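You operate a simulated robot arm through the tools that you are given. There is no shell and no other tool.

Carry out the task below with a simulated robot arm. There is one attempt and no reset: what you move stays moved.

Task
Wind the vice open, grease the middle of its slide and wind it closed.
Fine: grease from the grease tin with the green brush; brush back in its pot, lid back on the tin. A coat counts when it lies all over at full strength: go over it till it gets no stronger.
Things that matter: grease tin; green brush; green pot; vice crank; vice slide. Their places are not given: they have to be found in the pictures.

It is judged by the outcome, as a careful person would: the job done as asked, and still so three seconds after it is handed in. It fails if anything else is knocked over, pushed out of place, dropped, spilled or broken. A push-on lid holds only when it is set on centred and level and pressed home; a screw cap is set on level and turned clockwise until tight.

Robot
A 7-joint arm with a two-finger parallel gripper, fixed in place. Base frame: the origin is at the foot of the arm, x ahead of it, y to its left, z up; the work surface is at about z = 88. Readings come in cm, degrees, newtons and seconds.
With the tool pointing down near the work surface it reaches from about 10 to 60 cm from the base axis. Its first joint turns from -166.0 to 166.0 degrees. Payload 1.57 kg.
The tool frame sits at the grasp point between the pads (the TCP): z along the fingers, y along the line on which they close. The tips reach 3 cm beyond it. Largest opening 8 cm; finger width 1.7, thickness 1.2; the body of the gripper, 4 by 8.2 cm, starts 8 cm behind the TCP.
Orientation is told as [roll, pitch, yaw] about the base's x, y, z axes, in that order, counted from this pose: with the fingers straight down and closing along the base's y, the tool's x points along the base's -x, its y along +y and its z along -z.

Tools
- The arm moves only by the tool arm_command. Its argument "moves" is a list that holds one entry, the list of rows, each a list of 7 numbers: the turn, a rotation vector about the tool's x, y, z in degrees, then the shift along the tool's x, y, z in cm, then the gripper command, from -1 (shut) to 1 (fully open), values between in proportion. In form: [[[ax, ay, az, x, y, z, hand], ...]]. A call has 1 to 20 rows; each row is the pose to reach, as a shift and turn from the pose commanded when the call began, along the tool's axes at that moment. Each row takes 0.2 s and may step no farther than 5 cm and 8.6 degrees from the row before; otherwise, or with a gripper value out of range, the whole call is refused. Where a pose cannot be reached the arm comes as near as it can. A force on the tool above 50 N (or 10 N above the force at the start of the call, whichever is more), or a blocked arm, ends the call early, and 0.2 s more pass. The fingers move at their own pace (about 7.2 cm/s each) and stop on an object; they squeeze with about 26 N. The grip force told is the motor's: it shows also when the fingers shut on nothing. Time passes only in rows, and 0.2 s behind the last, so rows that repeat a pose let the fingers close. The reply holds the time, the measured pose of the TCP, the force on the tool along the base axes, the opening and the grip force, in the units named above and with some noise, with the torque about the TCP (base axes, N m) and any sound that the robot's microphone picked up.
- Cameras (640 x 400 px; columns grow to the right, rows downward): "scene" is fixed at [4.87, -50.2, 148.5]; the picture's right is [0.63, -0.78, 0.00], its down [-0.40, -0.33, -0.85] and it looks along [0.67, 0.54, -0.52] (base axes); focal length 270 px, centre (320, 200). "wrist" rides on the gripper at [7.2, -0.7, -12.2] in the tool frame; the picture's right is [0.09, 1.00, 0.00], its down [-0.84, 0.08, -0.54] and it looks along [-0.54, 0.05, 0.84] (tool axes); focal length 238 px, centre (320, 200).
- capture(camera): a new picture of that camera. No time passes.
- move_column(by): slides the trunk up (or, below 0, down) by that many cm; the arm rides with it, the base frame stays. It gives what a move gives, with no picture.
- pixel_to_xyz(camera, pixels): there is no depth. For up to 12 entries [column, row, z] of the newest picture of that camera ("zoom" is the newest enlarged one), the place [x, y] in the base frame at which the ray of that pixel passes the height z, good to about 0.2 cm. No time passes.
- inspect(camera, box): a new picture of the part [left, top, right, bottom] of that camera's present view, enlarged. No time passes.
- finish_job(): hands the job in; it is judged then, once.

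Open the gripper and draw the arm clear of the work before you hand the job in, unless the task says otherwise.

The tools are called after "Call:" by a JSON object that holds its "op" and its "data". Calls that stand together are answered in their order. arm_command: Moves the arm, as the interface text tells. Its arguments: {"type":"object","properties":{"moves":{"type":"array","items":{"type":"array","items":{"type":"array","items":{"type":"number"}}}}},"required":["moves"]} The other tools are called the same way: move_column (by) slides the trunk up or down; capture (camera) takes a picture; pixel_to_xyz (camera, pixels) gives the place at which the rays of pixels pass given heights; inspect (camera, box) takes an enlarged picture of a part of a camera's view; finish_job () hands the job in.

At the start:

```text
clock: 0.0
tcp_pos: [41.5, -27.06, 133.29]
tcp_rot: [0.0, 0.0, 0.1]
ft_force: [-0.2, 0.5, -0.1]
moment: [0.0, 0.0, 0.01]
gripper_width: 7.99
grasp_force: 0.1
trunk travel left (down, up): [-77.5, 21.5]
```

scene: 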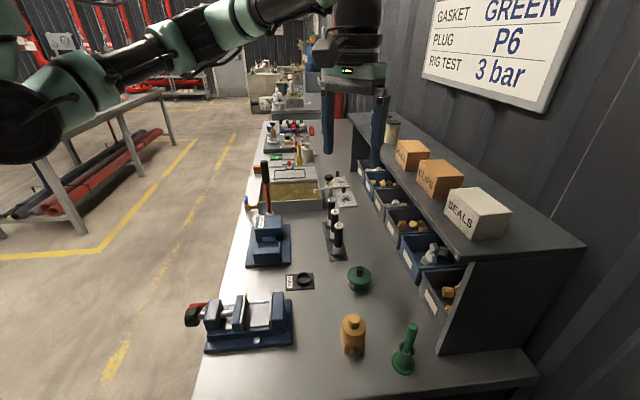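
wrist: 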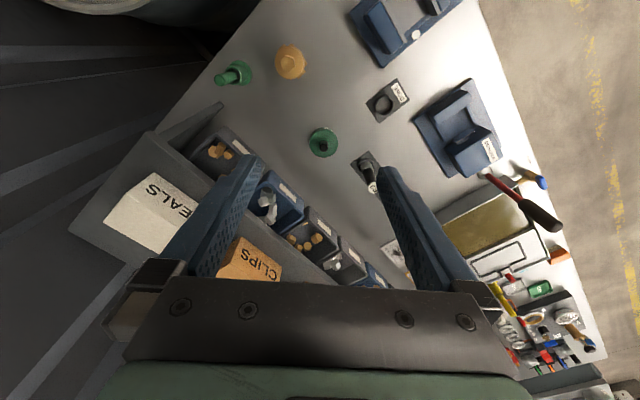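

The scene shows a vice with a red-handled crank at about (240,320), a green tin near (360,278), an orange thing at (352,333) and a green brush in a pot at (404,350). I'll take enlarged pictures of these.

Call:
{"op": "inspect", "data": {"camera": "scene", "box": [170, 260, 330, 360]}}

Call:
{"op": "inspect", "data": {"camera": "scene", "box": [320, 250, 480, 390]}}

Call:
{"op": "inspect", "data": {"camera": "wrist", "box": [200, 0, 520, 200]}}

```text
4.00 times, centred on (250, 310) of scene
```

zoom: 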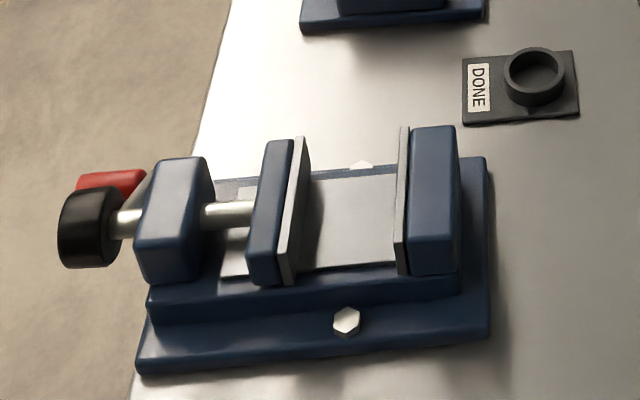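

```text
2.86 times, centred on (400, 320) of scene
```

zoom: 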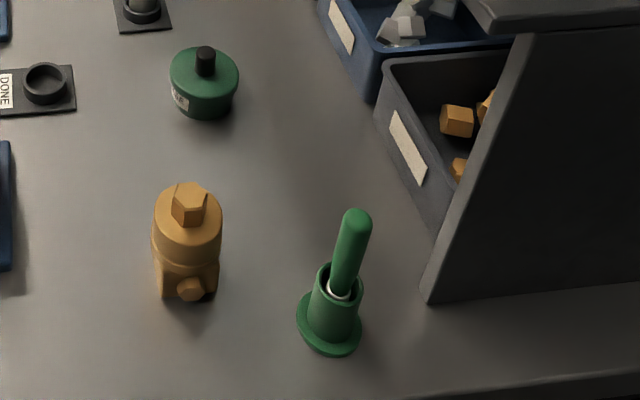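

```text
2.00 times, centred on (360, 100) of wrist
```

zoom: 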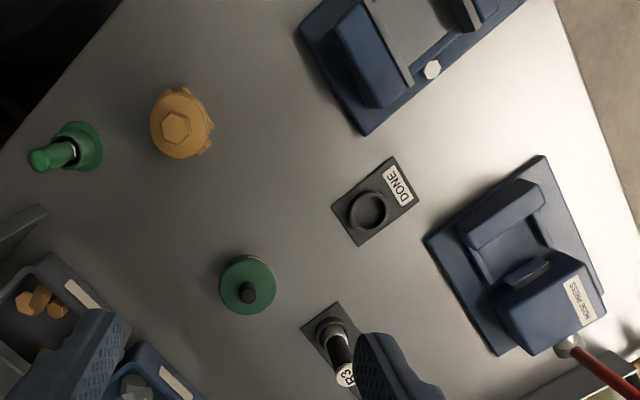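

I'll turn the key pixels of the scene picture into positions at guessed heights: tin (360,280), brush pot (403,362), brush tip (412,327), and vice points such as the crank hub (193,317).

Call:
{"op": "pixel_to_xyz", "data": {"camera": "scene", "pixels": [[360, 286, 88], [371, 264, 92], [403, 365, 88], [409, 306, 100], [204, 353, 88], [292, 344, 88], [291, 300, 88], [192, 317, 94], [202, 305, 94], [240, 320, 92], [352, 350, 88], [304, 282, 88]]}}

Call:
{"op": "capture", "data": {"camera": "wrist"}}

```text
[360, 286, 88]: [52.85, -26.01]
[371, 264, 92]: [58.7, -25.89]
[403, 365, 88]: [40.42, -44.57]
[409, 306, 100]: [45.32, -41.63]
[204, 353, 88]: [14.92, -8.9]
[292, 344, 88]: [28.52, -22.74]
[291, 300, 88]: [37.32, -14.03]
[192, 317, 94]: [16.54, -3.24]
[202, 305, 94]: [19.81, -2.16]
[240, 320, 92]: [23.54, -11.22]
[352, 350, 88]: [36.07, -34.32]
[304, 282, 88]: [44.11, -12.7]
```

```text
taken
```

wrist: 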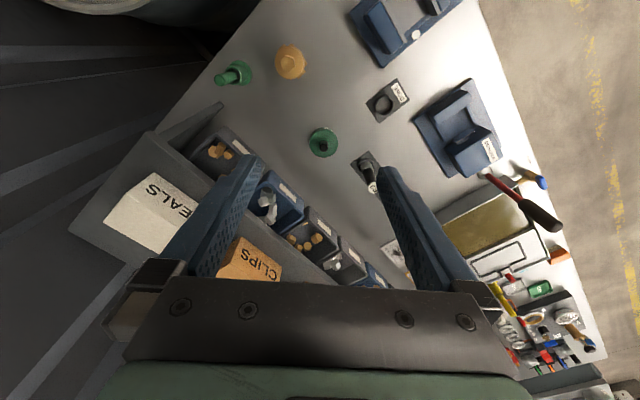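

The tin is near (53,-26), the pot near (40,-44), and the vice near (23,-11), lying at 45° with its crank end towards (16,-3). I'll move the wrist camera over the vice for a better look at the crank.

Call:
{"op": "arm_command", "data": {"moves": [[[0, 0, 0, 2.2, 2.4, 1.5, 1], [0, 0, 0, 4.4, 4.8, 3.0, 1], [0, 0, 0, 6.6, 7.2, 4.5, 1], [0, 0, 0, 8.8, 9.6, 6, 1], [0, 0, 0, 11, 12, 7.5, 1], [0, 0, 0, 13.2, 14.4, 9, 1], [0, 0, 0, 15.4, 16.8, 10.5, 1], [0, 0, 0, 17.5, 19, 12, 1], [0, 0, 0, 17.5, 19, 12, 1]]]}}

Call:
{"op": "capture", "data": {"camera": "wrist"}}

Call:
{"op": "capture", "data": {"camera": "scene"}}

```text
clock: 2.0
tcp_pos: [26.54, -9.21, 121.83]
tcp_rot: [0.0, 0.0, 0.1]
ft_force: [-0.4, 0.5, 0.2]
moment: [-0.01, 0.02, -0.03]
gripper_width: 8.02
grasp_force: 0.0
out of reach, approached as far as the arm can: row 8, 9
trunk travel left (down, up): [-77.5, 21.5]
```

```text
taken
```

wrist: 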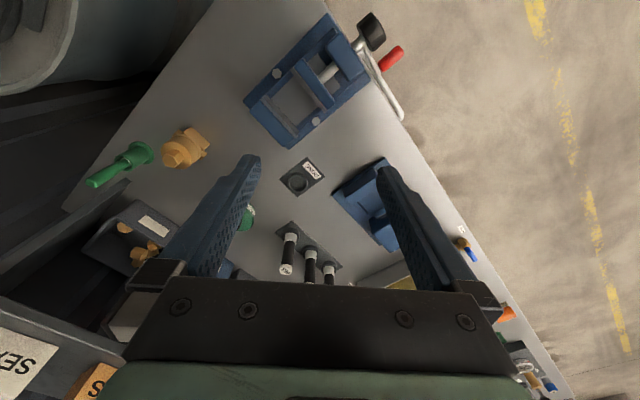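

```text
taken
```

scene: 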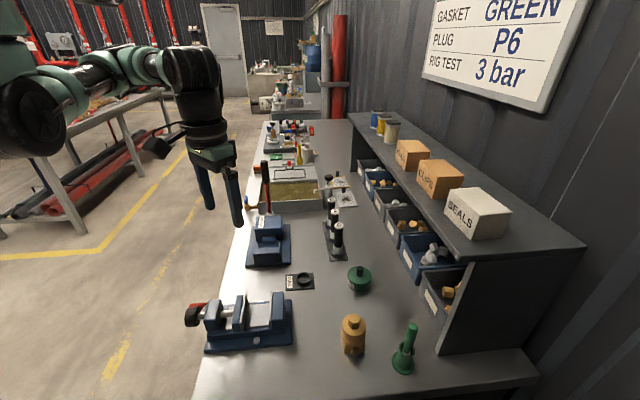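

The crank now shows at the top of the wrist view: a black hub at (370,32) and a red handle at (392,58). I'll enlarge that part.

Call:
{"op": "inspect", "data": {"camera": "wrist", "box": [240, 0, 440, 150]}}

Call:
{"op": "inspect", "data": {"camera": "scene", "box": [170, 280, 250, 340]}}

```text
2.67 times, centred on (340, 75) of wrist
```

zoom: 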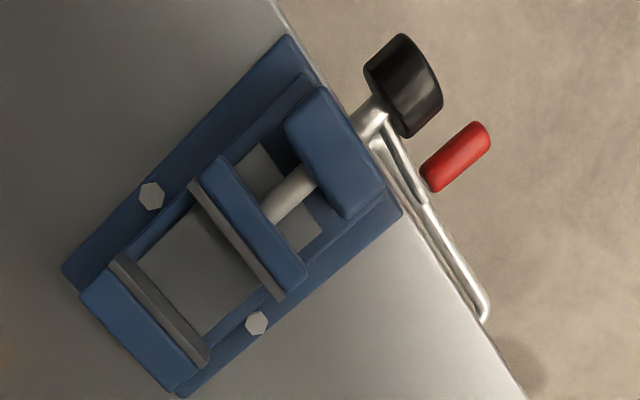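

```text
6.67 times, centred on (210, 310) of scene
```

zoom: 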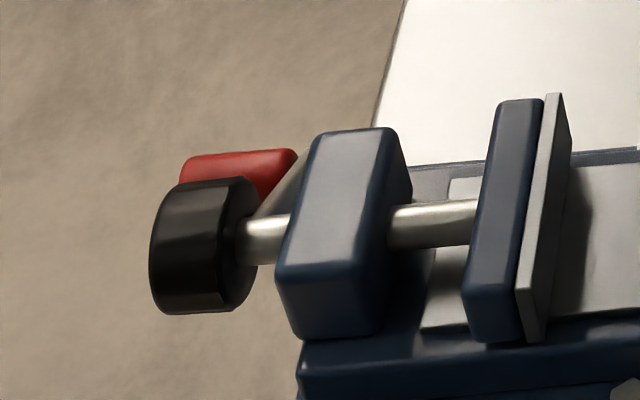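

The crank has an arm with a red handle parallel to the screw axis, next to a black hub. From the two views the handle is at about (19.9,0.1,93.8) and the hub at about (17.3,-3.1,93.7). I'll raise the trunk to give the arm more room near the base and see how the pose changes.

Call:
{"op": "move_column", "data": {"by": 12}}

```text
clock: 3.5
tcp_pos: [26.6, -9.22, 133.79]
tcp_rot: [0.0, 0.1, 0.1]
ft_force: [0.3, -0.9, 0.4]
moment: [0.0, -0.03, 0.04]
gripper_width: 8.02
grasp_force: 0.0
trunk travel left (down, up): [-89.5, 9.5]
```

The trunk is up by 12 cm. Now I'll bring the tool down to about z 114 and nearer to the base, over the vice's crank end.

Call:
{"op": "arm_command", "data": {"moves": [[[0, 0, 0, 0, 0, 3, 1], [0, 0, 0, 0, 0, 6, 1], [0, 0, 0, 0, 0, 9, 1], [0, 0, 0, 0, 0, 12, 1], [0, 0, 0, 0, 0, 15, 1], [0, 0, 0, 1, 0.5, 18, 1], [0, 0, 0, 3, 1.5, 19, 1], [0, 0, 0, 5, 2.5, 19.8, 1], [0, 0, 0, 6.6, 3.2, 19.8, 1], [0, 0, 0, 6.6, 3.2, 19.8, 1]]]}}

Call:
{"op": "capture", "data": {"camera": "wrist"}}

```text
clock: 5.7
tcp_pos: [20.81, -6.48, 113.21]
tcp_rot: [0.0, 0.2, -0.1]
ft_force: [0.3, 0.3, 0.3]
moment: [0.0, -0.02, 0.02]
gripper_width: 8.0
grasp_force: 0.0
out of reach, approached as far as the arm can: row 9, 10
trunk travel left (down, up): [-89.5, 9.5]
```

```text
taken
```

wrist: 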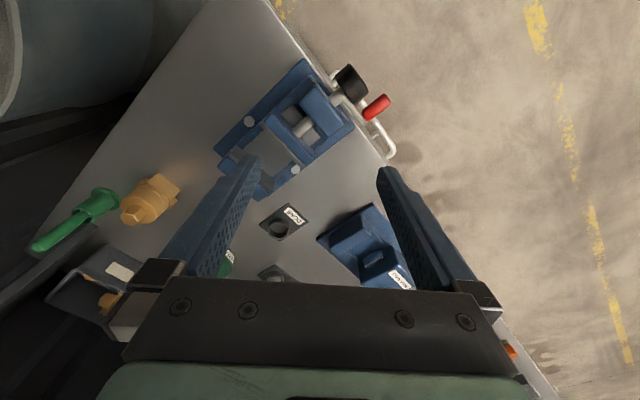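

Now the crank is fully visible at (350,80)-(375,108). I'll enlarge that part of the view.

Call:
{"op": "inspect", "data": {"camera": "wrist", "box": [300, 40, 420, 170]}}

Call:
{"op": "inspect", "data": {"camera": "wrist", "box": [200, 50, 360, 210]}}

```text
3.08 times, centred on (360, 105) of wrist
```

zoom: 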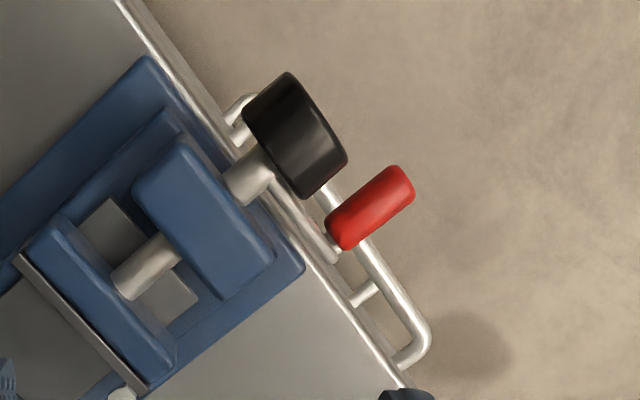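

```text
2.50 times, centred on (280, 130) of wrist
```

zoom: 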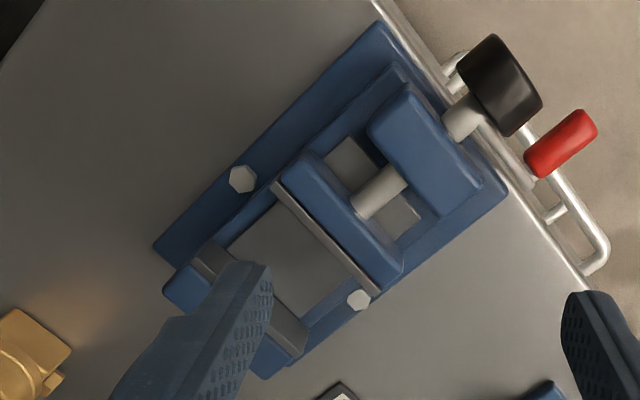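

In the second zoom the hub corners are at about (458,72), (507,137), (497,35), (543,100), the handle runs from (533,170) to (590,120), and jaw and slide corners are visible too. I'll compute where these are.

Call:
{"op": "pixel_to_xyz", "data": {"camera": "zoom", "pixels": [[458, 72, 94], [507, 137, 94], [497, 35, 94], [543, 100, 94], [533, 170, 94], [590, 120, 94], [562, 145, 94], [374, 198, 94], [406, 173, 94], [445, 130, 94], [475, 112, 94], [380, 20, 89]]}}

Call:
{"op": "pixel_to_xyz", "data": {"camera": "zoom", "pixels": [[275, 186, 97], [378, 297, 97], [310, 152, 97], [402, 272, 97], [372, 125, 97], [470, 215, 97], [408, 88, 97], [230, 250, 91], [303, 318, 91], [242, 179, 89], [358, 300, 89], [200, 262, 97]]}}

```text
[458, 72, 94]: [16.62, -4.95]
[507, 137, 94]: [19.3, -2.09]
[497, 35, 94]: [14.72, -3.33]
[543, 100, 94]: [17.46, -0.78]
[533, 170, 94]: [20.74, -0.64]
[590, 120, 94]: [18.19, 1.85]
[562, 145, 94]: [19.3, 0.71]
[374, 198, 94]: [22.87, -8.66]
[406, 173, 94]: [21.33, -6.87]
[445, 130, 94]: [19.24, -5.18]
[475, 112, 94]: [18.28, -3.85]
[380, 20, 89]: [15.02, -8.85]
```

```text
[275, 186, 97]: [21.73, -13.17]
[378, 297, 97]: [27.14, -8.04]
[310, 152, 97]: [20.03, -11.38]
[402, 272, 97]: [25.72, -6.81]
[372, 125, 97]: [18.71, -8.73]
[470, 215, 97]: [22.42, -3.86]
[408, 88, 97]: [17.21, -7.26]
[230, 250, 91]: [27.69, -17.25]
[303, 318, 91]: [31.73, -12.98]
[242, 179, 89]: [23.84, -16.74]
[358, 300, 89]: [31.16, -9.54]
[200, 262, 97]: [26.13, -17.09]
```

The hub is centred at about (17.0,-2.8), the handle at (19.4,0.6) if z is 94, and the screw axis runs along (-0.707,0.707). Next I'll yaw the tool by -45° so the fingers close across the handle, moving out a little to stay within reach.

Call:
{"op": "arm_command", "data": {"moves": [[[0, 0, 7.5, -0.5, 0.5, 0, 1], [0, 0, 15, -1, 1, 0, 1], [0, 0, 22.5, -1.5, 1.5, 0, 1], [0, 0, 30, -2, 2, 0, 1], [0, 0, 37.5, -2.5, 2.5, 0, 1], [0, 0, 45, -3, 3, 0, 1], [0, 0, 45, -3, 3, 0, 1]]]}}

Call:
{"op": "capture", "data": {"camera": "wrist"}}

Call:
{"op": "capture", "data": {"camera": "scene"}}

```text
clock: 7.3
tcp_pos: [23.76, -3.37, 113.1]
tcp_rot: [-0.2, 0.1, -45.1]
ft_force: [-0.2, -0.1, 0.3]
moment: [0.02, -0.02, 0.01]
gripper_width: 8.01
grasp_force: 0.1
trunk travel left (down, up): [-89.5, 9.5]
```

```text
taken
```

wrist: 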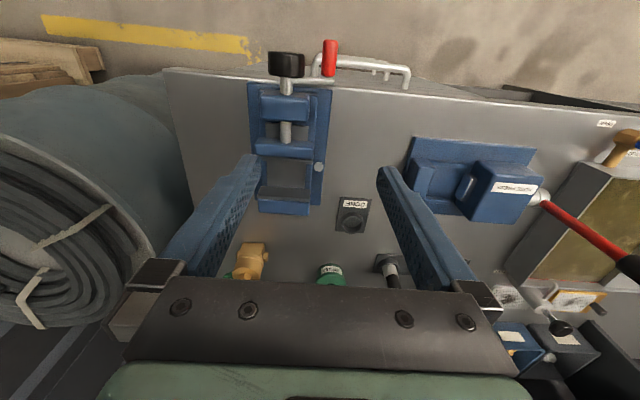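

```text
taken
```

scene: 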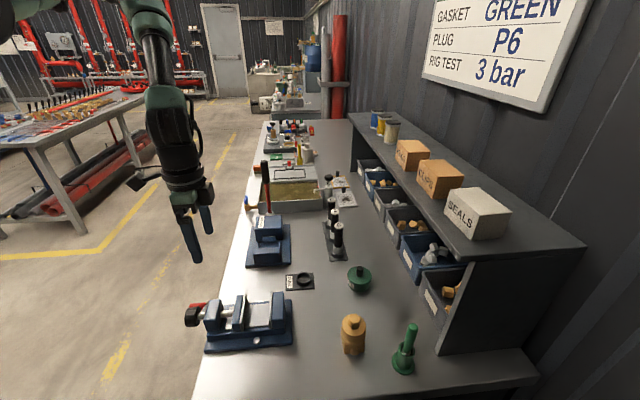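

The yaw went through. I'll now tilt the tool 40° (fingers pointing down and inward along the screw axis) and shift outboard of the crank, still well above it at about z 109, to see whether that pose is reachable.

Call:
{"op": "arm_command", "data": {"moves": [[[0, -6.7, 0, 1.3, 0, 0.6, 1], [0, -13.4, 0, 2.6, 0, 1.2, 1], [0, -20, 0, 3.9, 0, 1.8, 1], [0, -26.7, 0, 5.2, 0, 2.4, 1], [0, -33.4, 0, 6.5, 0, 3, 1], [0, -40, 0, 8, 0, 3.6, 1], [0, -40, 0, 8, 0, 3.6, 1]]]}}

Call:
{"op": "capture", "data": {"camera": "wrist"}}

Call:
{"op": "capture", "data": {"camera": "scene"}}

```text
clock: 8.9
tcp_pos: [25.91, 2.05, 114.84]
tcp_rot: [-0.1, -39.8, -45.0]
ft_force: [-0.8, 0.6, 0.3]
moment: [0.05, 0.0, -0.01]
gripper_width: 8.0
grasp_force: 0.1
out of reach, approached as far as the arm can: row 2, 3, 4, 5, 6, 7
trunk travel left (down, up): [-89.5, 9.5]
```

```text
taken
```

wrist: 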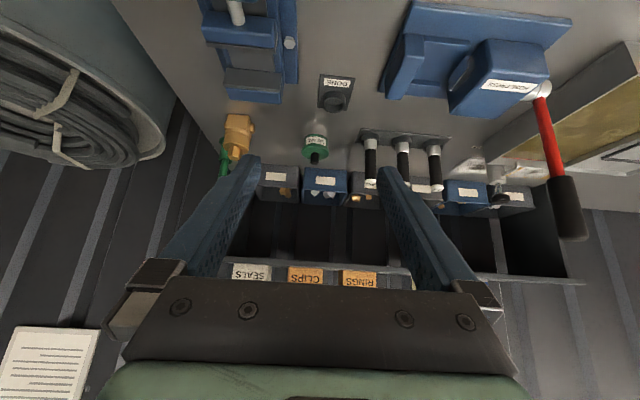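

```text
taken
```

scene: 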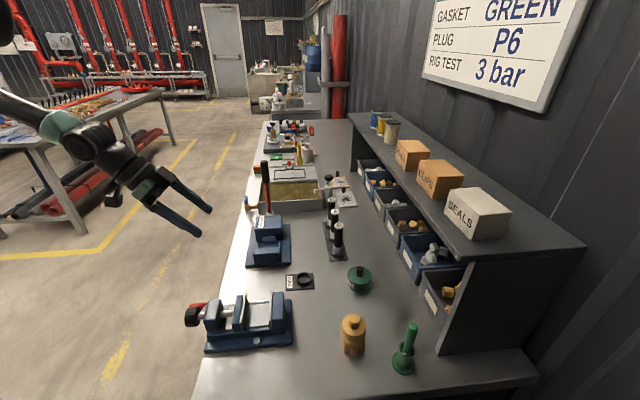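

The tilt was reached, but at this height the arm is too folded to come closer to the base. It should get closer lower down, so I'll lower it to about z 105 and then shift over the outer end of the handle.

Call:
{"op": "arm_command", "data": {"moves": [[[0, 0, 0, 1.93, 0, 2.3, 1], [0, 0, 0, 3.86, 0, 4.6, 1], [0, 0, 0, 5.79, 0, 6.89, 1], [0, 0, 0, 7.7, -1.5, 5.9, 1], [0, 0, 0, 9.5, -3, 5.1, 1], [0, 0, 0, 11, -4.5, 4.3, 1], [0, 0, 0, 12.6, -5.6, 3.5, 1], [0, 0, 0, 12.6, -5.6, 3.5, 1]]]}}

Call:
{"op": "capture", "data": {"camera": "wrist"}}

Call:
{"op": "capture", "data": {"camera": "scene"}}

```text
clock: 10.7
tcp_pos: [29.12, 2.09, 109.55]
tcp_rot: [0.0, -39.8, -45.0]
ft_force: [1.0, -0.1, -0.7]
moment: [0.02, -0.03, -0.01]
gripper_width: 8.0
grasp_force: 0.0
out of reach, approached as far as the arm can: row 1, 2, 3, 4, 5, 6, 7, 8
trunk travel left (down, up): [-89.5, 9.5]
```

```text
taken
```

wrist: 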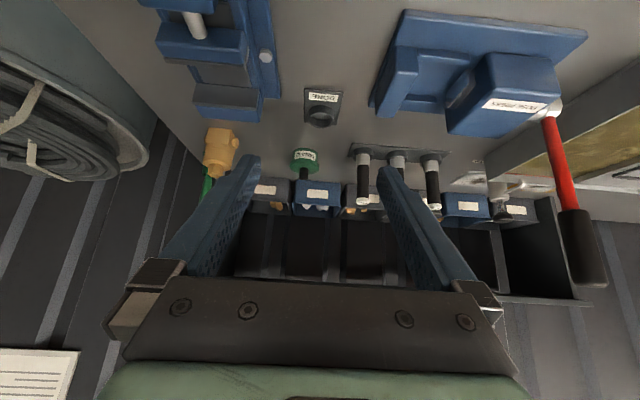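

```text
taken
```

scene: 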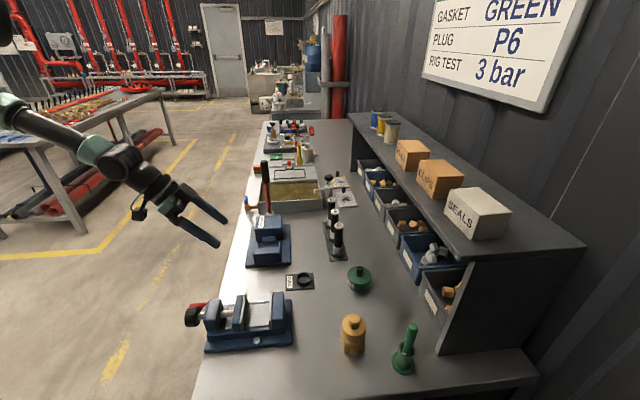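

The 40° tilt keeps the arm out of reach near the crank. The handle sticks out about 1.3 cm beyond the hub face, so a vertical tool gripping just its outer end can go round the full circle. I'll take the tilt out.

Call:
{"op": "arm_command", "data": {"moves": [[[0, 6.7, 0, 0, 0, 0, 1], [0, 13.4, 0, 0, 0, 0, 1], [0, 20, 0, 0, 0, 0, 1], [0, 26.7, 0, 0, 0, 0, 1], [0, 33.4, 0, 0, 0, 0, 1], [0, 39.8, 0, 0, 0, 0, 1], [0, 39.8, 0, 0, 0, 0, 1]]]}}

```text
clock: 12.3
tcp_pos: [29.06, 2.3, 109.74]
tcp_rot: [0.1, -0.1, -45.0]
ft_force: [-0.8, -0.7, -0.9]
moment: [-0.05, 0.01, -0.01]
gripper_width: 8.0
grasp_force: 0.0
trunk travel left (down, up): [-89.5, 9.5]
```

The tool is vertical again with yaw -45. Now I'll go toward a spot above the handle's outer end, at about (18.5,2.5,105).

Call:
{"op": "arm_command", "data": {"moves": [[[0, 0, 0, 0, 0, 2, 1], [0, 0, 0, 1.5, -1.5, 4, 1], [0, 0, 0, 3, -3, 4.5, 1], [0, 0, 0, 4.5, -4.5, 4.7, 1], [0, 0, 0, 6, -6, 4.7, 1], [0, 0, 0, 7.5, -7.5, 4.7, 1], [0, 0, 0, 7.5, -7.5, 4.7, 1]]]}}

Call:
{"op": "capture", "data": {"camera": "wrist"}}

Call:
{"op": "capture", "data": {"camera": "scene"}}

```text
clock: 13.9
tcp_pos: [19.9, 2.8, 105.74]
tcp_rot: [0.0, -0.1, -45.1]
ft_force: [0.0, 0.5, 0.2]
moment: [-0.01, 0.03, -0.01]
gripper_width: 8.01
grasp_force: 0.1
out of reach, approached as far as the arm can: row 6, 7
trunk travel left (down, up): [-89.5, 9.5]
```

```text
taken
```

wrist: 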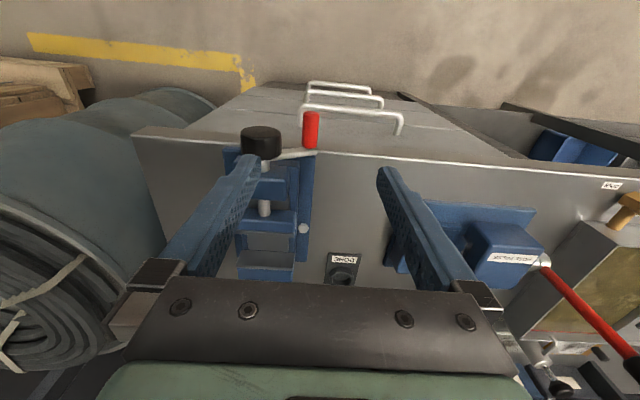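

```text
taken
```

scene: 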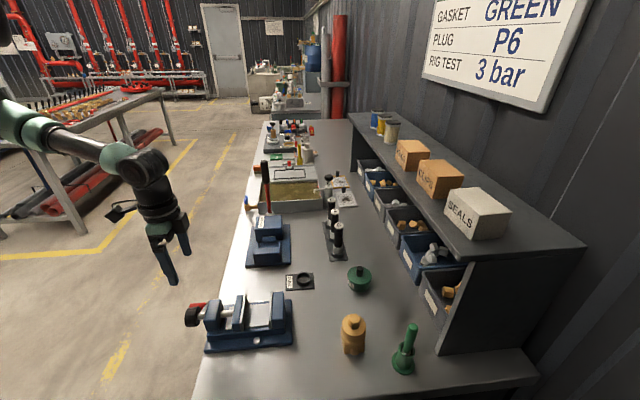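

The drawer handles below the table edge turn out to be the "rail", and they sit lower than the crank. The arm stopped at r = 20 cm, so I'll try lower down, at z 100, where it should come nearer.

Call:
{"op": "arm_command", "data": {"moves": [[[0, 0, 0, 0, 0, 2, 1], [0, 0, 0, 0, 0, 4, 1], [0, 0, 0, 0.3, -0.6, 5.2, 1], [0, 0, 0, 0.6, -1.2, 5.7, 1], [0, 0, 0, 0.6, -1.2, 5.7, 1]]]}}

Call:
{"op": "capture", "data": {"camera": "wrist"}}

Call:
{"op": "capture", "data": {"camera": "scene"}}

```text
clock: 15.1
tcp_pos: [21.01, 3.38, 102.5]
tcp_rot: [0.0, -0.1, -45.1]
ft_force: [0.1, 1.0, 0.3]
moment: [0.02, -0.02, 0.02]
gripper_width: 8.0
grasp_force: 0.1
out of reach, approached as far as the arm can: row 1, 2, 3, 4, 5
trunk travel left (down, up): [-89.5, 9.5]
```

```text
taken
```

wrist: 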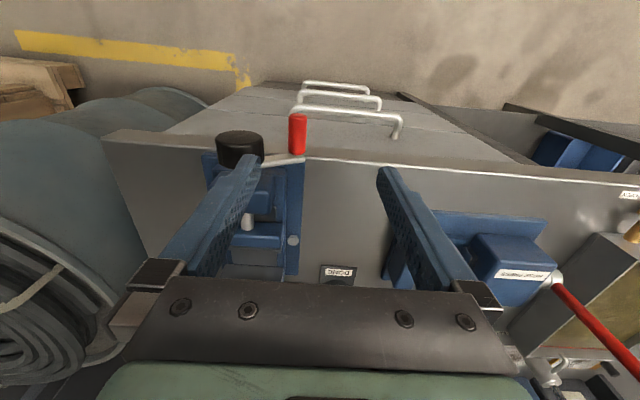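

```text
taken
```

scene: 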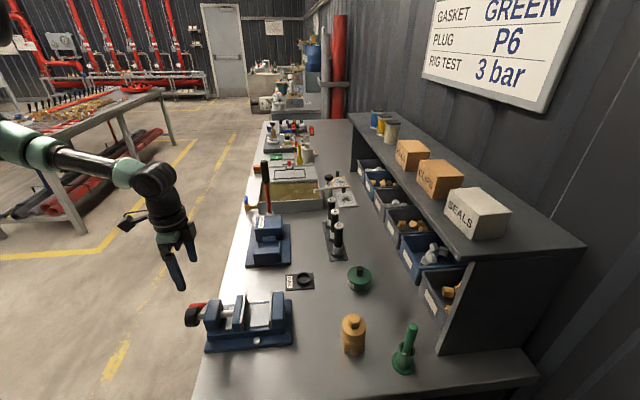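

Going lower with the trunk up pushes the arm outward, so the raised trunk isn't helping here. I'll back off and up, then lower the trunk again and try leaning the wrist outward along the table edge instead.

Call:
{"op": "arm_command", "data": {"moves": [[[0, 0, 0, 0, 2, -2, 1], [0, 0, 0, 0, 4, -4, 1], [0, 0, 0, 0, 6, -6, 1], [0, 0, 0, 0, 8, -8, 1], [0, 0, 0, 0, 8, -11, 1], [0, 0, 0, 0, 8, -13, 1], [0, 0, 0, 0, 8, -13, 1]]]}}

Call:
{"op": "move_column", "data": {"by": -12}}

```text
clock: 16.7
tcp_pos: [26.9, 9.18, 115.52]
tcp_rot: [-0.1, -0.1, -45.0]
ft_force: [0.6, 0.2, -0.8]
moment: [0.02, 0.0, 0.01]
gripper_width: 8.02
grasp_force: 0.2
trunk travel left (down, up): [-89.5, 9.5]
```

```text
clock: 18.2
tcp_pos: [26.76, 9.09, 103.46]
tcp_rot: [-0.1, -0.2, -45.0]
ft_force: [0.4, 0.7, 0.2]
moment: [0.02, 0.0, -0.03]
gripper_width: 8.01
grasp_force: 0.0
trunk travel left (down, up): [-77.5, 21.5]
```

The trunk is back at its initial height and the tool is at (26.8,9.1,103.5). Next I'll tilt 30° about the tool's x axis, so the wrist leans away from the base along the table edge.

Call:
{"op": "arm_command", "data": {"moves": [[[7.5, 0, 0, 0, 0, 0, 1], [15, 0, 0, 0, 0, 0, 1], [22.5, 0, 0, 0, 0, 0, 1], [30, 0, 0, 0, 0, 0, 1], [30, 0, 0, 0, 0, 0, 1]]]}}

Call:
{"op": "capture", "data": {"camera": "scene"}}

```text
clock: 19.4
tcp_pos: [26.91, 8.98, 103.47]
tcp_rot: [-7.6, -0.1, -45.0]
ft_force: [-1.1, -0.4, 0.1]
moment: [-0.01, 0.02, -0.01]
gripper_width: 7.95
grasp_force: 0.0
out of reach, approached as far as the arm can: row 2, 3, 4, 5
trunk travel left (down, up): [-77.5, 21.5]
```

```text
taken
```

scene: 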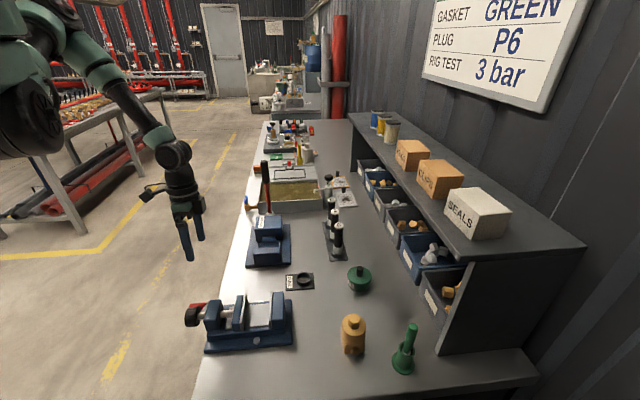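

The tilt stopped after 7.6°, so a wrist joint is at its limit in this elbow posture. I'll undo the tilt, raise the arm, and test how a lower trunk changes things, watching the posture in the scene view.

Call:
{"op": "arm_command", "data": {"moves": [[[-3.8, 0, 0, 0, 0, -1, 1], [-7.6, 0, 0, 0, 1, -3, 1], [-7.6, 0, 0, 0, 2, -6, 1], [-7.6, 0, 0, 0, 3, -9, 1], [-7.6, 0, 0, 0, 4, -12, 1], [-7.6, 0, 0, 0, 4, -12, 1]]]}}

Call:
{"op": "move_column", "data": {"by": -12}}

Call:
{"op": "capture", "data": {"camera": "scene"}}

```text
clock: 20.8
tcp_pos: [28.85, 7.96, 110.57]
tcp_rot: [-3.3, -1.9, -45.1]
ft_force: [0.1, 0.4, 0.3]
moment: [0.0, 0.04, -0.01]
gripper_width: 8.03
grasp_force: 0.1
out of reach, approached as far as the arm can: row 4, 5, 6
trunk travel left (down, up): [-77.5, 21.5]
```

```text
clock: 22.3
tcp_pos: [29.04, 8.14, 98.64]
tcp_rot: [-2.9, -2.3, -44.7]
ft_force: [0.6, -0.7, 0.9]
moment: [0.01, 0.01, 0.02]
gripper_width: 7.98
grasp_force: 0.0
trunk travel left (down, up): [-65.5, 33.5]
```

```text
taken
```

scene: 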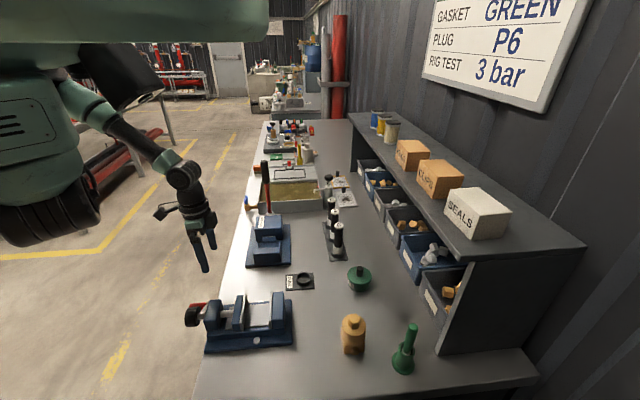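

A green overhead beam and the shoulder housing are now in view. I need to know the wrist's yaw range, so I'll move to a roomier spot and test turning further.

Call:
{"op": "arm_command", "data": {"moves": [[[0, 0, 0, -2, 2, -2, 1], [0, 0, 0, -4, 4, -4, 1], [0, 0, 0, -6, 4, -6, 1], [0, 0, 0, -8, 4, -8, 1], [0, 0, 0, -10, 4, -10, 1], [0, 0, 0, -10, 4, -12, 1], [0, 0, 0, -10, 4, -12, 1]]]}}

Call:
{"op": "arm_command", "data": {"moves": [[[0, 0, 8, 0, 0, 0, 1], [0, 0, 16, 0, 0, 0, 1], [0, 0, 24, 0, 0, 0, 1], [0, 0, 32, 0, 0, 0, 1], [0, 0, 40, 0, 0, 0, 1], [0, 0, 48, 0, 0, 0, 1], [0, 0, 56, 0, 0, 0, 1], [0, 0, 64, 0, 0, 0, 1], [0, 0, 72, 0, 0, 0, 1], [0, 0, 80, 0, 0, 0, 1]]]}}

Call:
{"op": "capture", "data": {"camera": "scene"}}

```text
clock: 23.9
tcp_pos: [39.24, 5.64, 111.62]
tcp_rot: [0.3, 0.0, -44.8]
ft_force: [0.4, -0.8, 0.0]
moment: [0.01, 0.02, 0.03]
gripper_width: 8.04
grasp_force: 0.0
out of reach, approached as far as the arm can: row 1, 2, 3, 4
trunk travel left (down, up): [-65.5, 33.5]
```

```text
clock: 26.1
tcp_pos: [19.52, -14.97, 116.28]
tcp_rot: [-0.1, 0.7, -124.5]
ft_force: [-0.2, -0.9, 0.2]
moment: [-0.01, -0.03, -0.02]
gripper_width: 8.01
grasp_force: 0.1
out of reach, approached as far as the arm can: row 1, 2, 3, 4, 5, 6, 7, 8, 9, 10
trunk travel left (down, up): [-65.5, 33.5]
```

```text
taken
```

scene: 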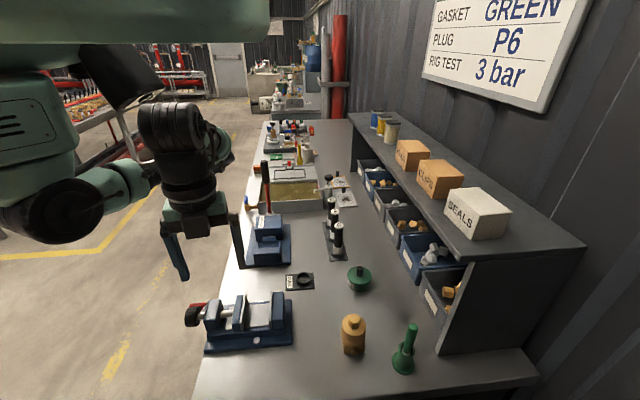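

That was informative: the wrist's last joint is at its limit near yaw -45, and that was blocking reach and tilt. The gripper works the same turned 180°, so I'll rotate the other way towards yaw +135, moving out to a free spot as I go.

Call:
{"op": "arm_command", "data": {"moves": [[[0, 0, -8, 1, 1, 0, 1], [0, 0, -16, 2, 2, 0, 1], [0, 0, -24, 4, 3, 0, 1], [0, 0, -32, 6, 5, 0, 1], [0, 0, -40, 8, 7, 0, 1], [0, 0, -48, 9.3, 8.2, 0, 1], [0, 0, -56, 9.3, 8.2, 0, 1], [0, 0, -64, 9.3, 8.2, 0, 1], [0, 0, -72, 9.3, 8.2, 0, 1], [0, 0, -80, 9.3, 8.2, 0, 1], [0, 0, -88, 9.3, 8.2, 0, 1], [0, 0, -96, 9.3, 8.2, 0, 1], [0, 0, -104, 9.3, 8.2, 0, 1], [0, 0, -112, 9.3, 8.2, 0, 1], [0, 0, -120, 9.3, 8.2, 0, 1], [0, 0, -128, 9.3, 8.2, 0, 1], [0, 0, -128, 9.3, 8.2, 0, 1]]]}}

```text
clock: 29.7
tcp_pos: [31.79, -11.91, 116.26]
tcp_rot: [0.2, -0.2, 3.2]
ft_force: [0.3, 0.6, -0.6]
moment: [0.0, -0.02, -0.03]
gripper_width: 8.01
grasp_force: 0.2
trunk travel left (down, up): [-65.5, 33.5]
```

Now at yaw 3 with no reach complaint. I'll continue turning to yaw 135.

Call:
{"op": "arm_command", "data": {"moves": [[[0, 0, -8, 0, 0, 0, 1], [0, 0, -16, 0, 0, 0, 1], [0, 0, -24, 0, 0, 0, 1], [0, 0, -32, 0, 0, 0, 1], [0, 0, -40, 0, 0, 0, 1], [0, 0, -48, 0, 0, 0, 1], [0, 0, -56, 0, 0, 0, 1], [0, 0, -64, 0, 0, 0, 1], [0, 0, -72, 0, 0, 0, 1], [0, 0, -80, 0, 0, 0, 1], [0, 0, -88, 0, 0, 0, 1], [0, 0, -96, 0, 0, 0, 1], [0, 0, -104, 0, 0, 0, 1], [0, 0, -112, 0, 0, 0, 1], [0, 0, -120, 0, 0, 0, 1], [0, 0, -128, 0, 0, 0, 1], [0, 0, -131.8, 0, 0, 0, 1], [0, 0, -131.8, 0, 0, 0, 1]]]}}

Call:
{"op": "capture", "data": {"camera": "wrist"}}

Call:
{"op": "capture", "data": {"camera": "scene"}}

```text
clock: 33.5
tcp_pos: [31.13, -12.64, 115.65]
tcp_rot: [4.4, 0.2, 134.7]
ft_force: [-0.9, 0.3, -0.2]
moment: [0.04, -0.02, 0.0]
gripper_width: 7.99
grasp_force: 0.0
trunk travel left (down, up): [-65.5, 33.5]
```

```text
taken
```

wrist: 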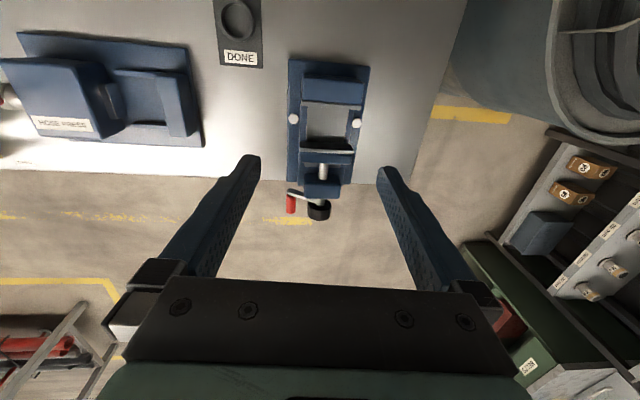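

```text
taken
```

scene: 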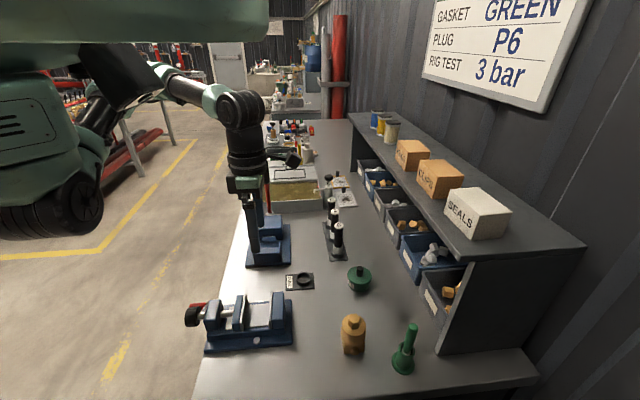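

Yaw 135 is reached, and the wrist camera now looks across the vice toward the crank. I'll raise the trunk by 24 cm to make room near the base, then come in over the handle.

Call:
{"op": "move_column", "data": {"by": 24}}

Call:
{"op": "arm_command", "data": {"moves": [[[-2, 0, 0, 0, 0, 4.5, 1], [-4.4, 0, 0, 0, 0, 9, 1], [-4.4, 0, 0, 0, 0, 13.5, 1], [-4.4, 0, 0, -2, 0, 18, 1], [-4.4, 0, 0, -5, 0, 21.5, 1], [-4.4, 0, 0, -8, 0, 25, 1], [-4.4, 0, 0, -11, 0, 28.5, 1], [-4.4, 0, 0, -14, -0.5, 32, 1], [-4.4, 0, 0, -17, -1, 33.6, 1], [-4.4, 0, 0, -19, -1.1, 33.6, 1], [-4.4, 0, 0, -19, -1.1, 33.6, 1]]]}}

Call:
{"op": "capture", "data": {"camera": "wrist"}}

Call:
{"op": "capture", "data": {"camera": "scene"}}

```text
clock: 36.0
tcp_pos: [31.14, -12.59, 139.63]
tcp_rot: [4.3, 0.3, 134.8]
ft_force: [0.0, 0.7, -0.1]
moment: [-0.02, 0.01, -0.01]
gripper_width: 8.02
grasp_force: 0.1
trunk travel left (down, up): [-89.5, 9.5]
```

```text
clock: 38.4
tcp_pos: [19.33, 2.55, 106.64]
tcp_rot: [4.0, 0.0, 134.8]
ft_force: [0.7, 0.5, 0.6]
moment: [0.01, 0.01, -0.03]
gripper_width: 7.99
grasp_force: 0.0
trunk travel left (down, up): [-89.5, 9.5]
```

```text
taken
```

wrist: 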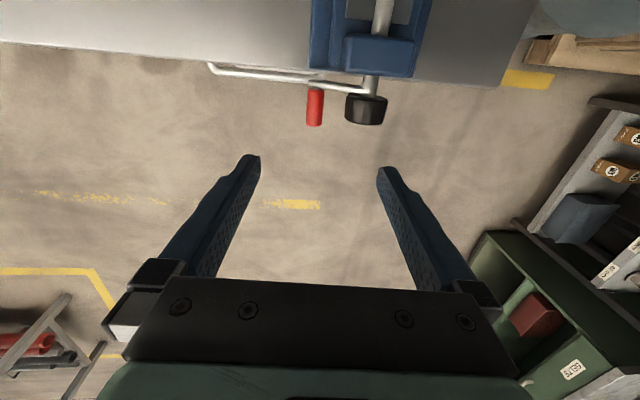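

```text
taken
```

scene: 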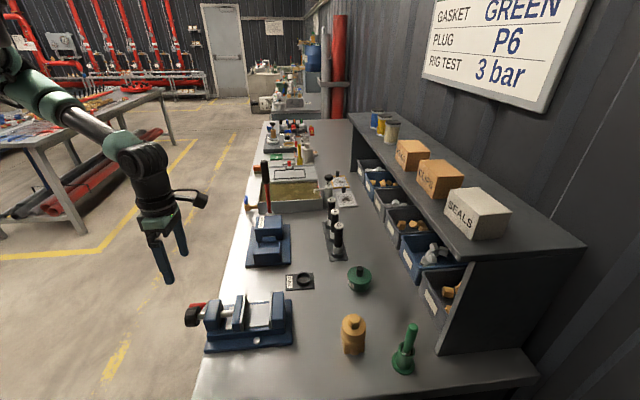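

This spot over the crank is reachable now, with the handle at (315,107) and the hub at (366,108) in the wrist view. I'll enlarge it to measure them.

Call:
{"op": "inspect", "data": {"camera": "wrist", "box": [260, 30, 440, 150]}}

Call:
{"op": "pixel_to_xyz", "data": {"camera": "zoom", "pixels": [[197, 330, 94], [197, 215, 94], [172, 280, 94], [222, 280, 94], [305, 290, 94], [455, 290, 94], [380, 330, 93], [380, 190, 94]]}}

```text
3.33 times, centred on (350, 90) of wrist
```

zoom: 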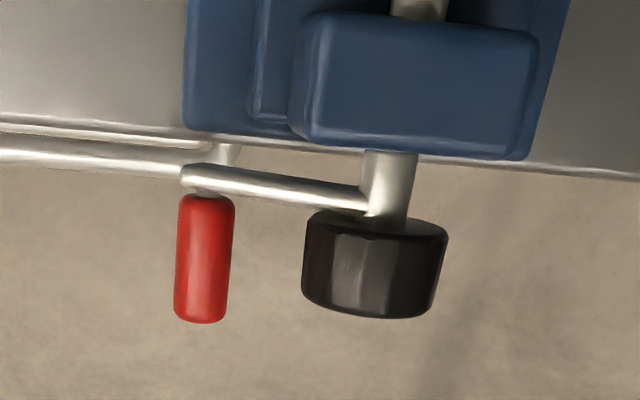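

```text
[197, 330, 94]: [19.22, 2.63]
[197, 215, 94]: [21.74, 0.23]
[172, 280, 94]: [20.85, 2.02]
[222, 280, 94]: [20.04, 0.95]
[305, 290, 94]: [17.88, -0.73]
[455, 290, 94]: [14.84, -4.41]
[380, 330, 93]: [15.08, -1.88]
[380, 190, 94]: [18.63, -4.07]
```

The zoom clearly shows the handle from (205,195) to (200,322), with the crank arm joining the shaft. I'll get the rays of these points at two heights to triangulate against the earlier view.

Call:
{"op": "pixel_to_xyz", "data": {"camera": "zoom", "pixels": [[205, 196, 94], [205, 196, 90], [200, 322, 94], [200, 322, 90], [203, 260, 94], [203, 260, 90], [377, 265, 94], [377, 265, 90], [305, 250, 94], [448, 270, 94], [390, 185, 94], [390, 185, 90]]}}

```text
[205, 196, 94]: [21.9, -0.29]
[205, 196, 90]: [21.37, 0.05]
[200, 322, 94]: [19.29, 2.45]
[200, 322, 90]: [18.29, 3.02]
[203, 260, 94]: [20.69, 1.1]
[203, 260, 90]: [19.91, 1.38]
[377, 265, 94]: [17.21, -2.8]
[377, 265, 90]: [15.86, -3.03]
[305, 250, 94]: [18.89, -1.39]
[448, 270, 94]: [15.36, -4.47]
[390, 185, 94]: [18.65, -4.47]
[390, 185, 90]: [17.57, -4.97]
```

Triangulating the views puts the handle centre at about (20.0,1.3,91) (u -13.2, v 15.1), the screw axis at v 10.05 and z 94, and the crank radius near 5.9 cm. I'll level the tool, narrow the fingers and come down to about z 98 above the handle's outer end to check alignment.

Call:
{"op": "arm_command", "data": {"moves": [[[2.2, 0, 0, 0, -0.1, 2, -0.25], [4.4, 0, 0, 0, -0.15, 4, -0.25], [4.4, 0, 0, 0, -0.2, 6, -0.25], [4.4, 0, 0, 0, -0.23, 8, -0.25], [4.4, 0, 0, 0, -0.23, 8.6, -0.25], [4.4, 0, 0, 0, -0.23, 8.6, -0.25]]]}}

Call:
{"op": "capture", "data": {"camera": "wrist"}}

Call:
{"op": "capture", "data": {"camera": "scene"}}

```text
clock: 39.8
tcp_pos: [21.64, 3.05, 101.54]
tcp_rot: [-0.3, 0.0, 134.9]
ft_force: [-0.1, -0.1, 0.4]
moment: [0.02, 0.02, 0.01]
gripper_width: 2.97
grasp_force: 0.1
out of reach, approached as far as the arm can: row 1, 2, 3, 4, 5, 6
trunk travel left (down, up): [-89.5, 9.5]
```

```text
taken
```

wrist: 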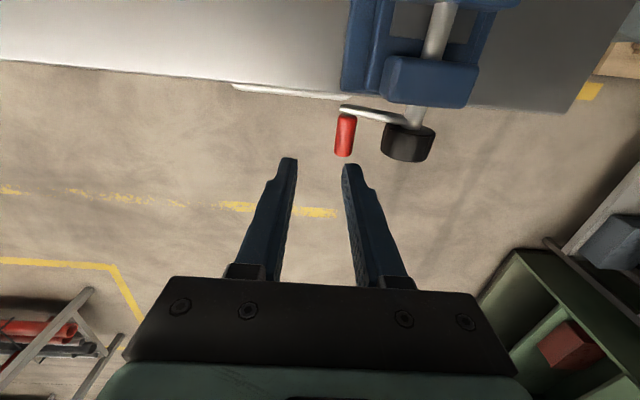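

```text
taken
```

scene: 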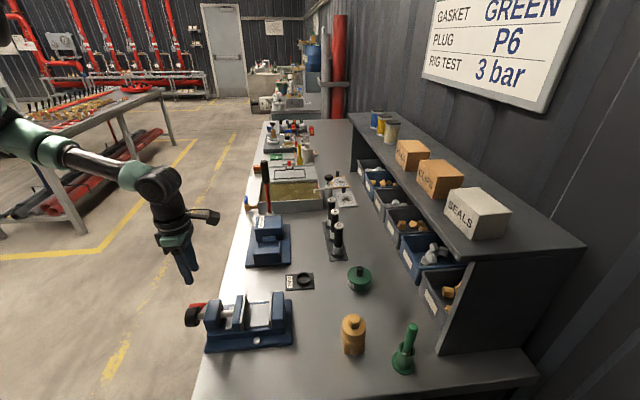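

Still limited near the base with a vertical tool, so leaning the wrist out along the table edge is the thing to try now that the last joint is free. I'll back away in +v, lower the trunk to its initial height, then tilt 40° about the tool's x.

Call:
{"op": "arm_command", "data": {"moves": [[[0, 0, 0, 0, -2, -1, -0.25], [0, 0, 0, 0, -5, -3, -0.25], [0, 0, 0, 0, -8, -5, -0.25], [0, 0, 0, 0, -10, -7, -0.25], [0, 0, 0, 0, -10, -7, -0.25]]]}}

Call:
{"op": "move_column", "data": {"by": -12}}

Call:
{"op": "arm_command", "data": {"moves": [[[-8, 0, 0, 0, 0, 0, -0.25], [-16, 0, 0, 0, 0, 0, -0.25], [-24, 0, 0, 0, 0, 0, -0.25], [-32, 0, 0, 0, 0, 0, -0.25], [-40, 0, 0, 0, 0, 0, -0.25], [-40, 0, 0, 0, 0, 0, -0.25]]]}}

Call:
{"op": "capture", "data": {"camera": "wrist"}}

Call:
{"op": "capture", "data": {"camera": "scene"}}

```text
clock: 41.0
tcp_pos: [28.71, 10.19, 108.61]
tcp_rot: [-0.3, 0.1, 134.8]
ft_force: [0.0, -0.3, -0.7]
moment: [0.01, 0.01, -0.01]
gripper_width: 3.0
grasp_force: 0.0
trunk travel left (down, up): [-89.5, 9.5]
```

```text
clock: 42.5
tcp_pos: [28.97, 10.18, 96.51]
tcp_rot: [-0.3, 0.1, 134.9]
ft_force: [-0.1, 0.4, 0.3]
moment: [0.0, 0.0, -0.01]
gripper_width: 3.02
grasp_force: 0.0
trunk travel left (down, up): [-77.5, 21.5]
```

```text
clock: 43.9
tcp_pos: [28.88, 9.95, 96.53]
tcp_rot: [39.8, 0.1, 134.9]
ft_force: [0.4, 0.0, 0.3]
moment: [-0.02, -0.01, 0.01]
gripper_width: 3.01
grasp_force: 0.1
trunk travel left (down, up): [-77.5, 21.5]
```

```text
taken
```

wrist: 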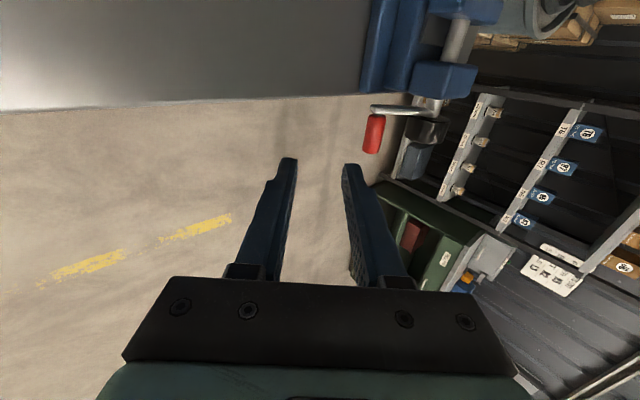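

```text
taken
```

scene: 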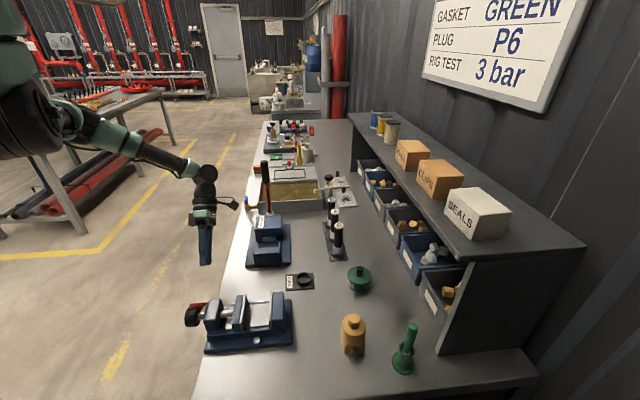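

The 40° tilt works with no reach complaint. I'll move to a pre-grasp point 6 cm back from the handle along the tool axis, at u -11.8, v 20.1, z 96.9.

Call:
{"op": "arm_command", "data": {"moves": [[[0, 0, 0, -0.4, 1.5, 1.1, -0.25], [0, 0, 0, -0.8, 3, 2.2, -0.25], [0, 0, 0, -1.2, 4.5, 3.3, -0.25], [0, 0, 0, -1.6, 5.88, 4.45, -0.25], [0, 0, 0, -1.6, 5.88, 4.45, -0.25]]]}}

Call:
{"op": "capture", "data": {"camera": "wrist"}}

Call:
{"op": "inspect", "data": {"camera": "wrist", "box": [240, 60, 480, 220]}}

```text
clock: 45.1
tcp_pos: [22.38, 6.08, 96.95]
tcp_rot: [39.7, 0.1, 134.9]
ft_force: [0.2, 0.2, 0.3]
moment: [0.02, 0.01, 0.03]
gripper_width: 3.0
grasp_force: 0.0
trunk travel left (down, up): [-77.5, 21.5]
```

```text
taken
```

wrist: 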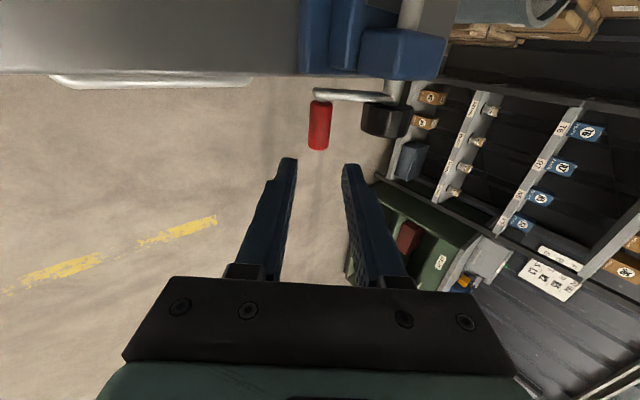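

```text
2.50 times, centred on (360, 140) of wrist
```

zoom: 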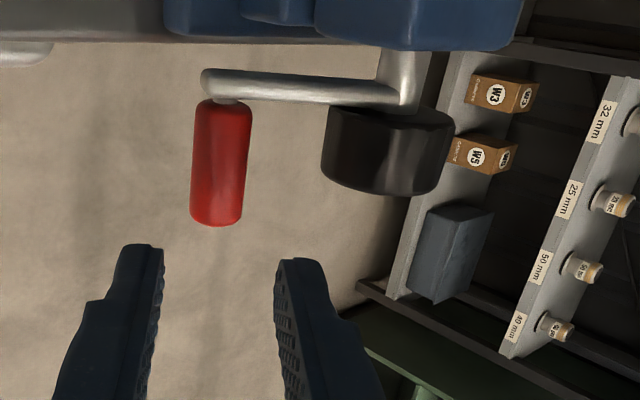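

Aligned: the handle (column 319) sits centred between the fingertips, and the predicted pixels match. I'll advance 6 cm along the tool axis to put the handle's outer end between the pads, then close.

Call:
{"op": "arm_command", "data": {"moves": [[[0, 0, 0, 0.1, 0, 1.5, -0.25], [0, 0, 0, 0.17, 0, 3, -0.25], [0, 0, 0, 0.17, 0, 4.5, -0.25], [0, 0, 0, 0.17, 0, 6, -0.25], [0, 0, 0, 0.17, 0, 6, -0.25]]]}}

Call:
{"op": "capture", "data": {"camera": "wrist"}}

```text
clock: 46.3
tcp_pos: [19.8, 3.27, 92.3]
tcp_rot: [39.7, 0.1, 134.8]
ft_force: [0.2, 0.5, -0.3]
moment: [-0.02, 0.01, 0.0]
gripper_width: 2.98
grasp_force: 0.0
trunk travel left (down, up): [-77.5, 21.5]
```

```text
taken
```

wrist: 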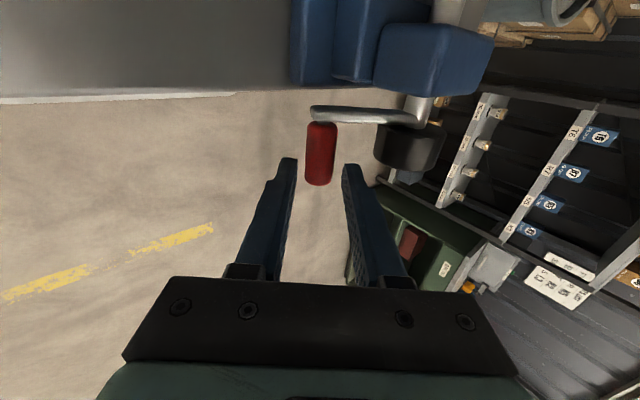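

The handle's outer end lies between the pads as predicted (row 185, column 320). I'll close the gripper on it.

Call:
{"op": "arm_command", "data": {"moves": [[[0, 0, 0, 0, 0, 0, -1], [0, 0, 0, 0, 0, 0, -1], [0, 0, 0, 0, 0, 0, -1]]]}}

Call:
{"op": "inspect", "data": {"camera": "wrist", "box": [220, 60, 480, 260]}}

```text
clock: 47.1
tcp_pos: [19.9, 3.27, 92.26]
tcp_rot: [39.6, 0.0, 134.9]
ft_force: [2.6, 3.2, -2.2]
moment: [0.2, 0.05, 0.2]
gripper_width: 1.74
grasp_force: 32.3
trunk travel left (down, up): [-77.5, 21.5]
```

```text
2.00 times, centred on (350, 160) of wrist
```

zoom: 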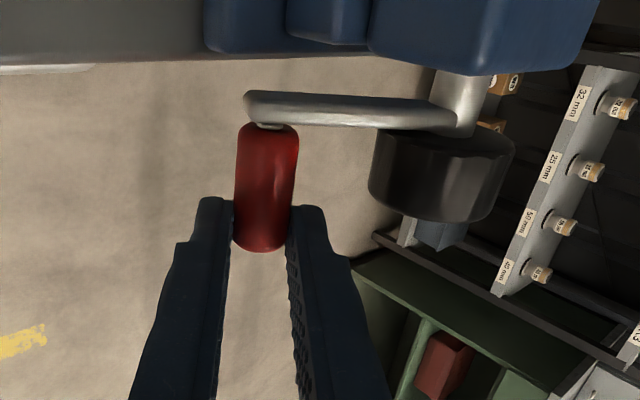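

The handle is gripped (width 1.74). From outside, counter-clockwise should open the vice, which takes the handle from its 8-o'clock spot downwards; I'll try a 20° arc and check forces and jaw.

Call:
{"op": "arm_command", "data": {"moves": [[[0, 0, 0, 0, -0.06, 0.52, -1], [0, 0, 0, 0, -0.09, 1.05, -1], [0, 0, 0, 0, -0.06, 1.57, -1], [0, 0, 0, 0, 0, 2.09, -1], [0, 0, 0, 0, 0, 2.09, -1]]]}}

Call:
{"op": "capture", "data": {"camera": "wrist"}}

Call:
{"op": "inspect", "data": {"camera": "scene", "box": [170, 260, 330, 360]}}

```text
clock: 48.3
tcp_pos: [18.99, 2.37, 90.61]
tcp_rot: [39.7, 0.0, 134.9]
ft_force: [5.4, 4.0, -9.4]
moment: [0.29, -0.02, 0.24]
gripper_width: 1.78
grasp_force: 32.6
trunk travel left (down, up): [-77.5, 21.5]
```

```text
taken
```

wrist: 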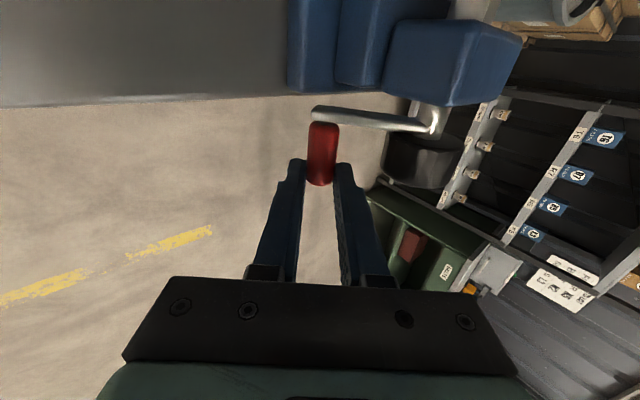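

```text
4.00 times, centred on (250, 310) of scene
```

zoom: 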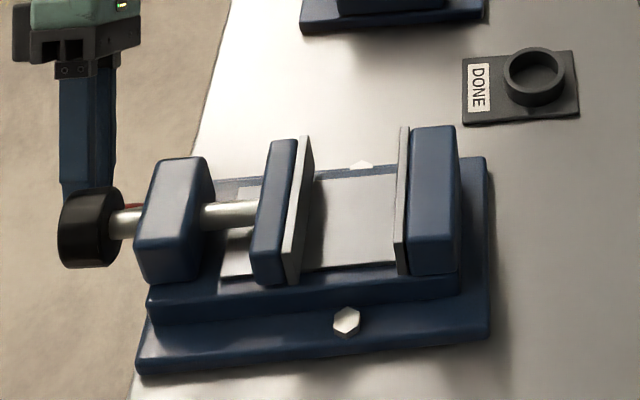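

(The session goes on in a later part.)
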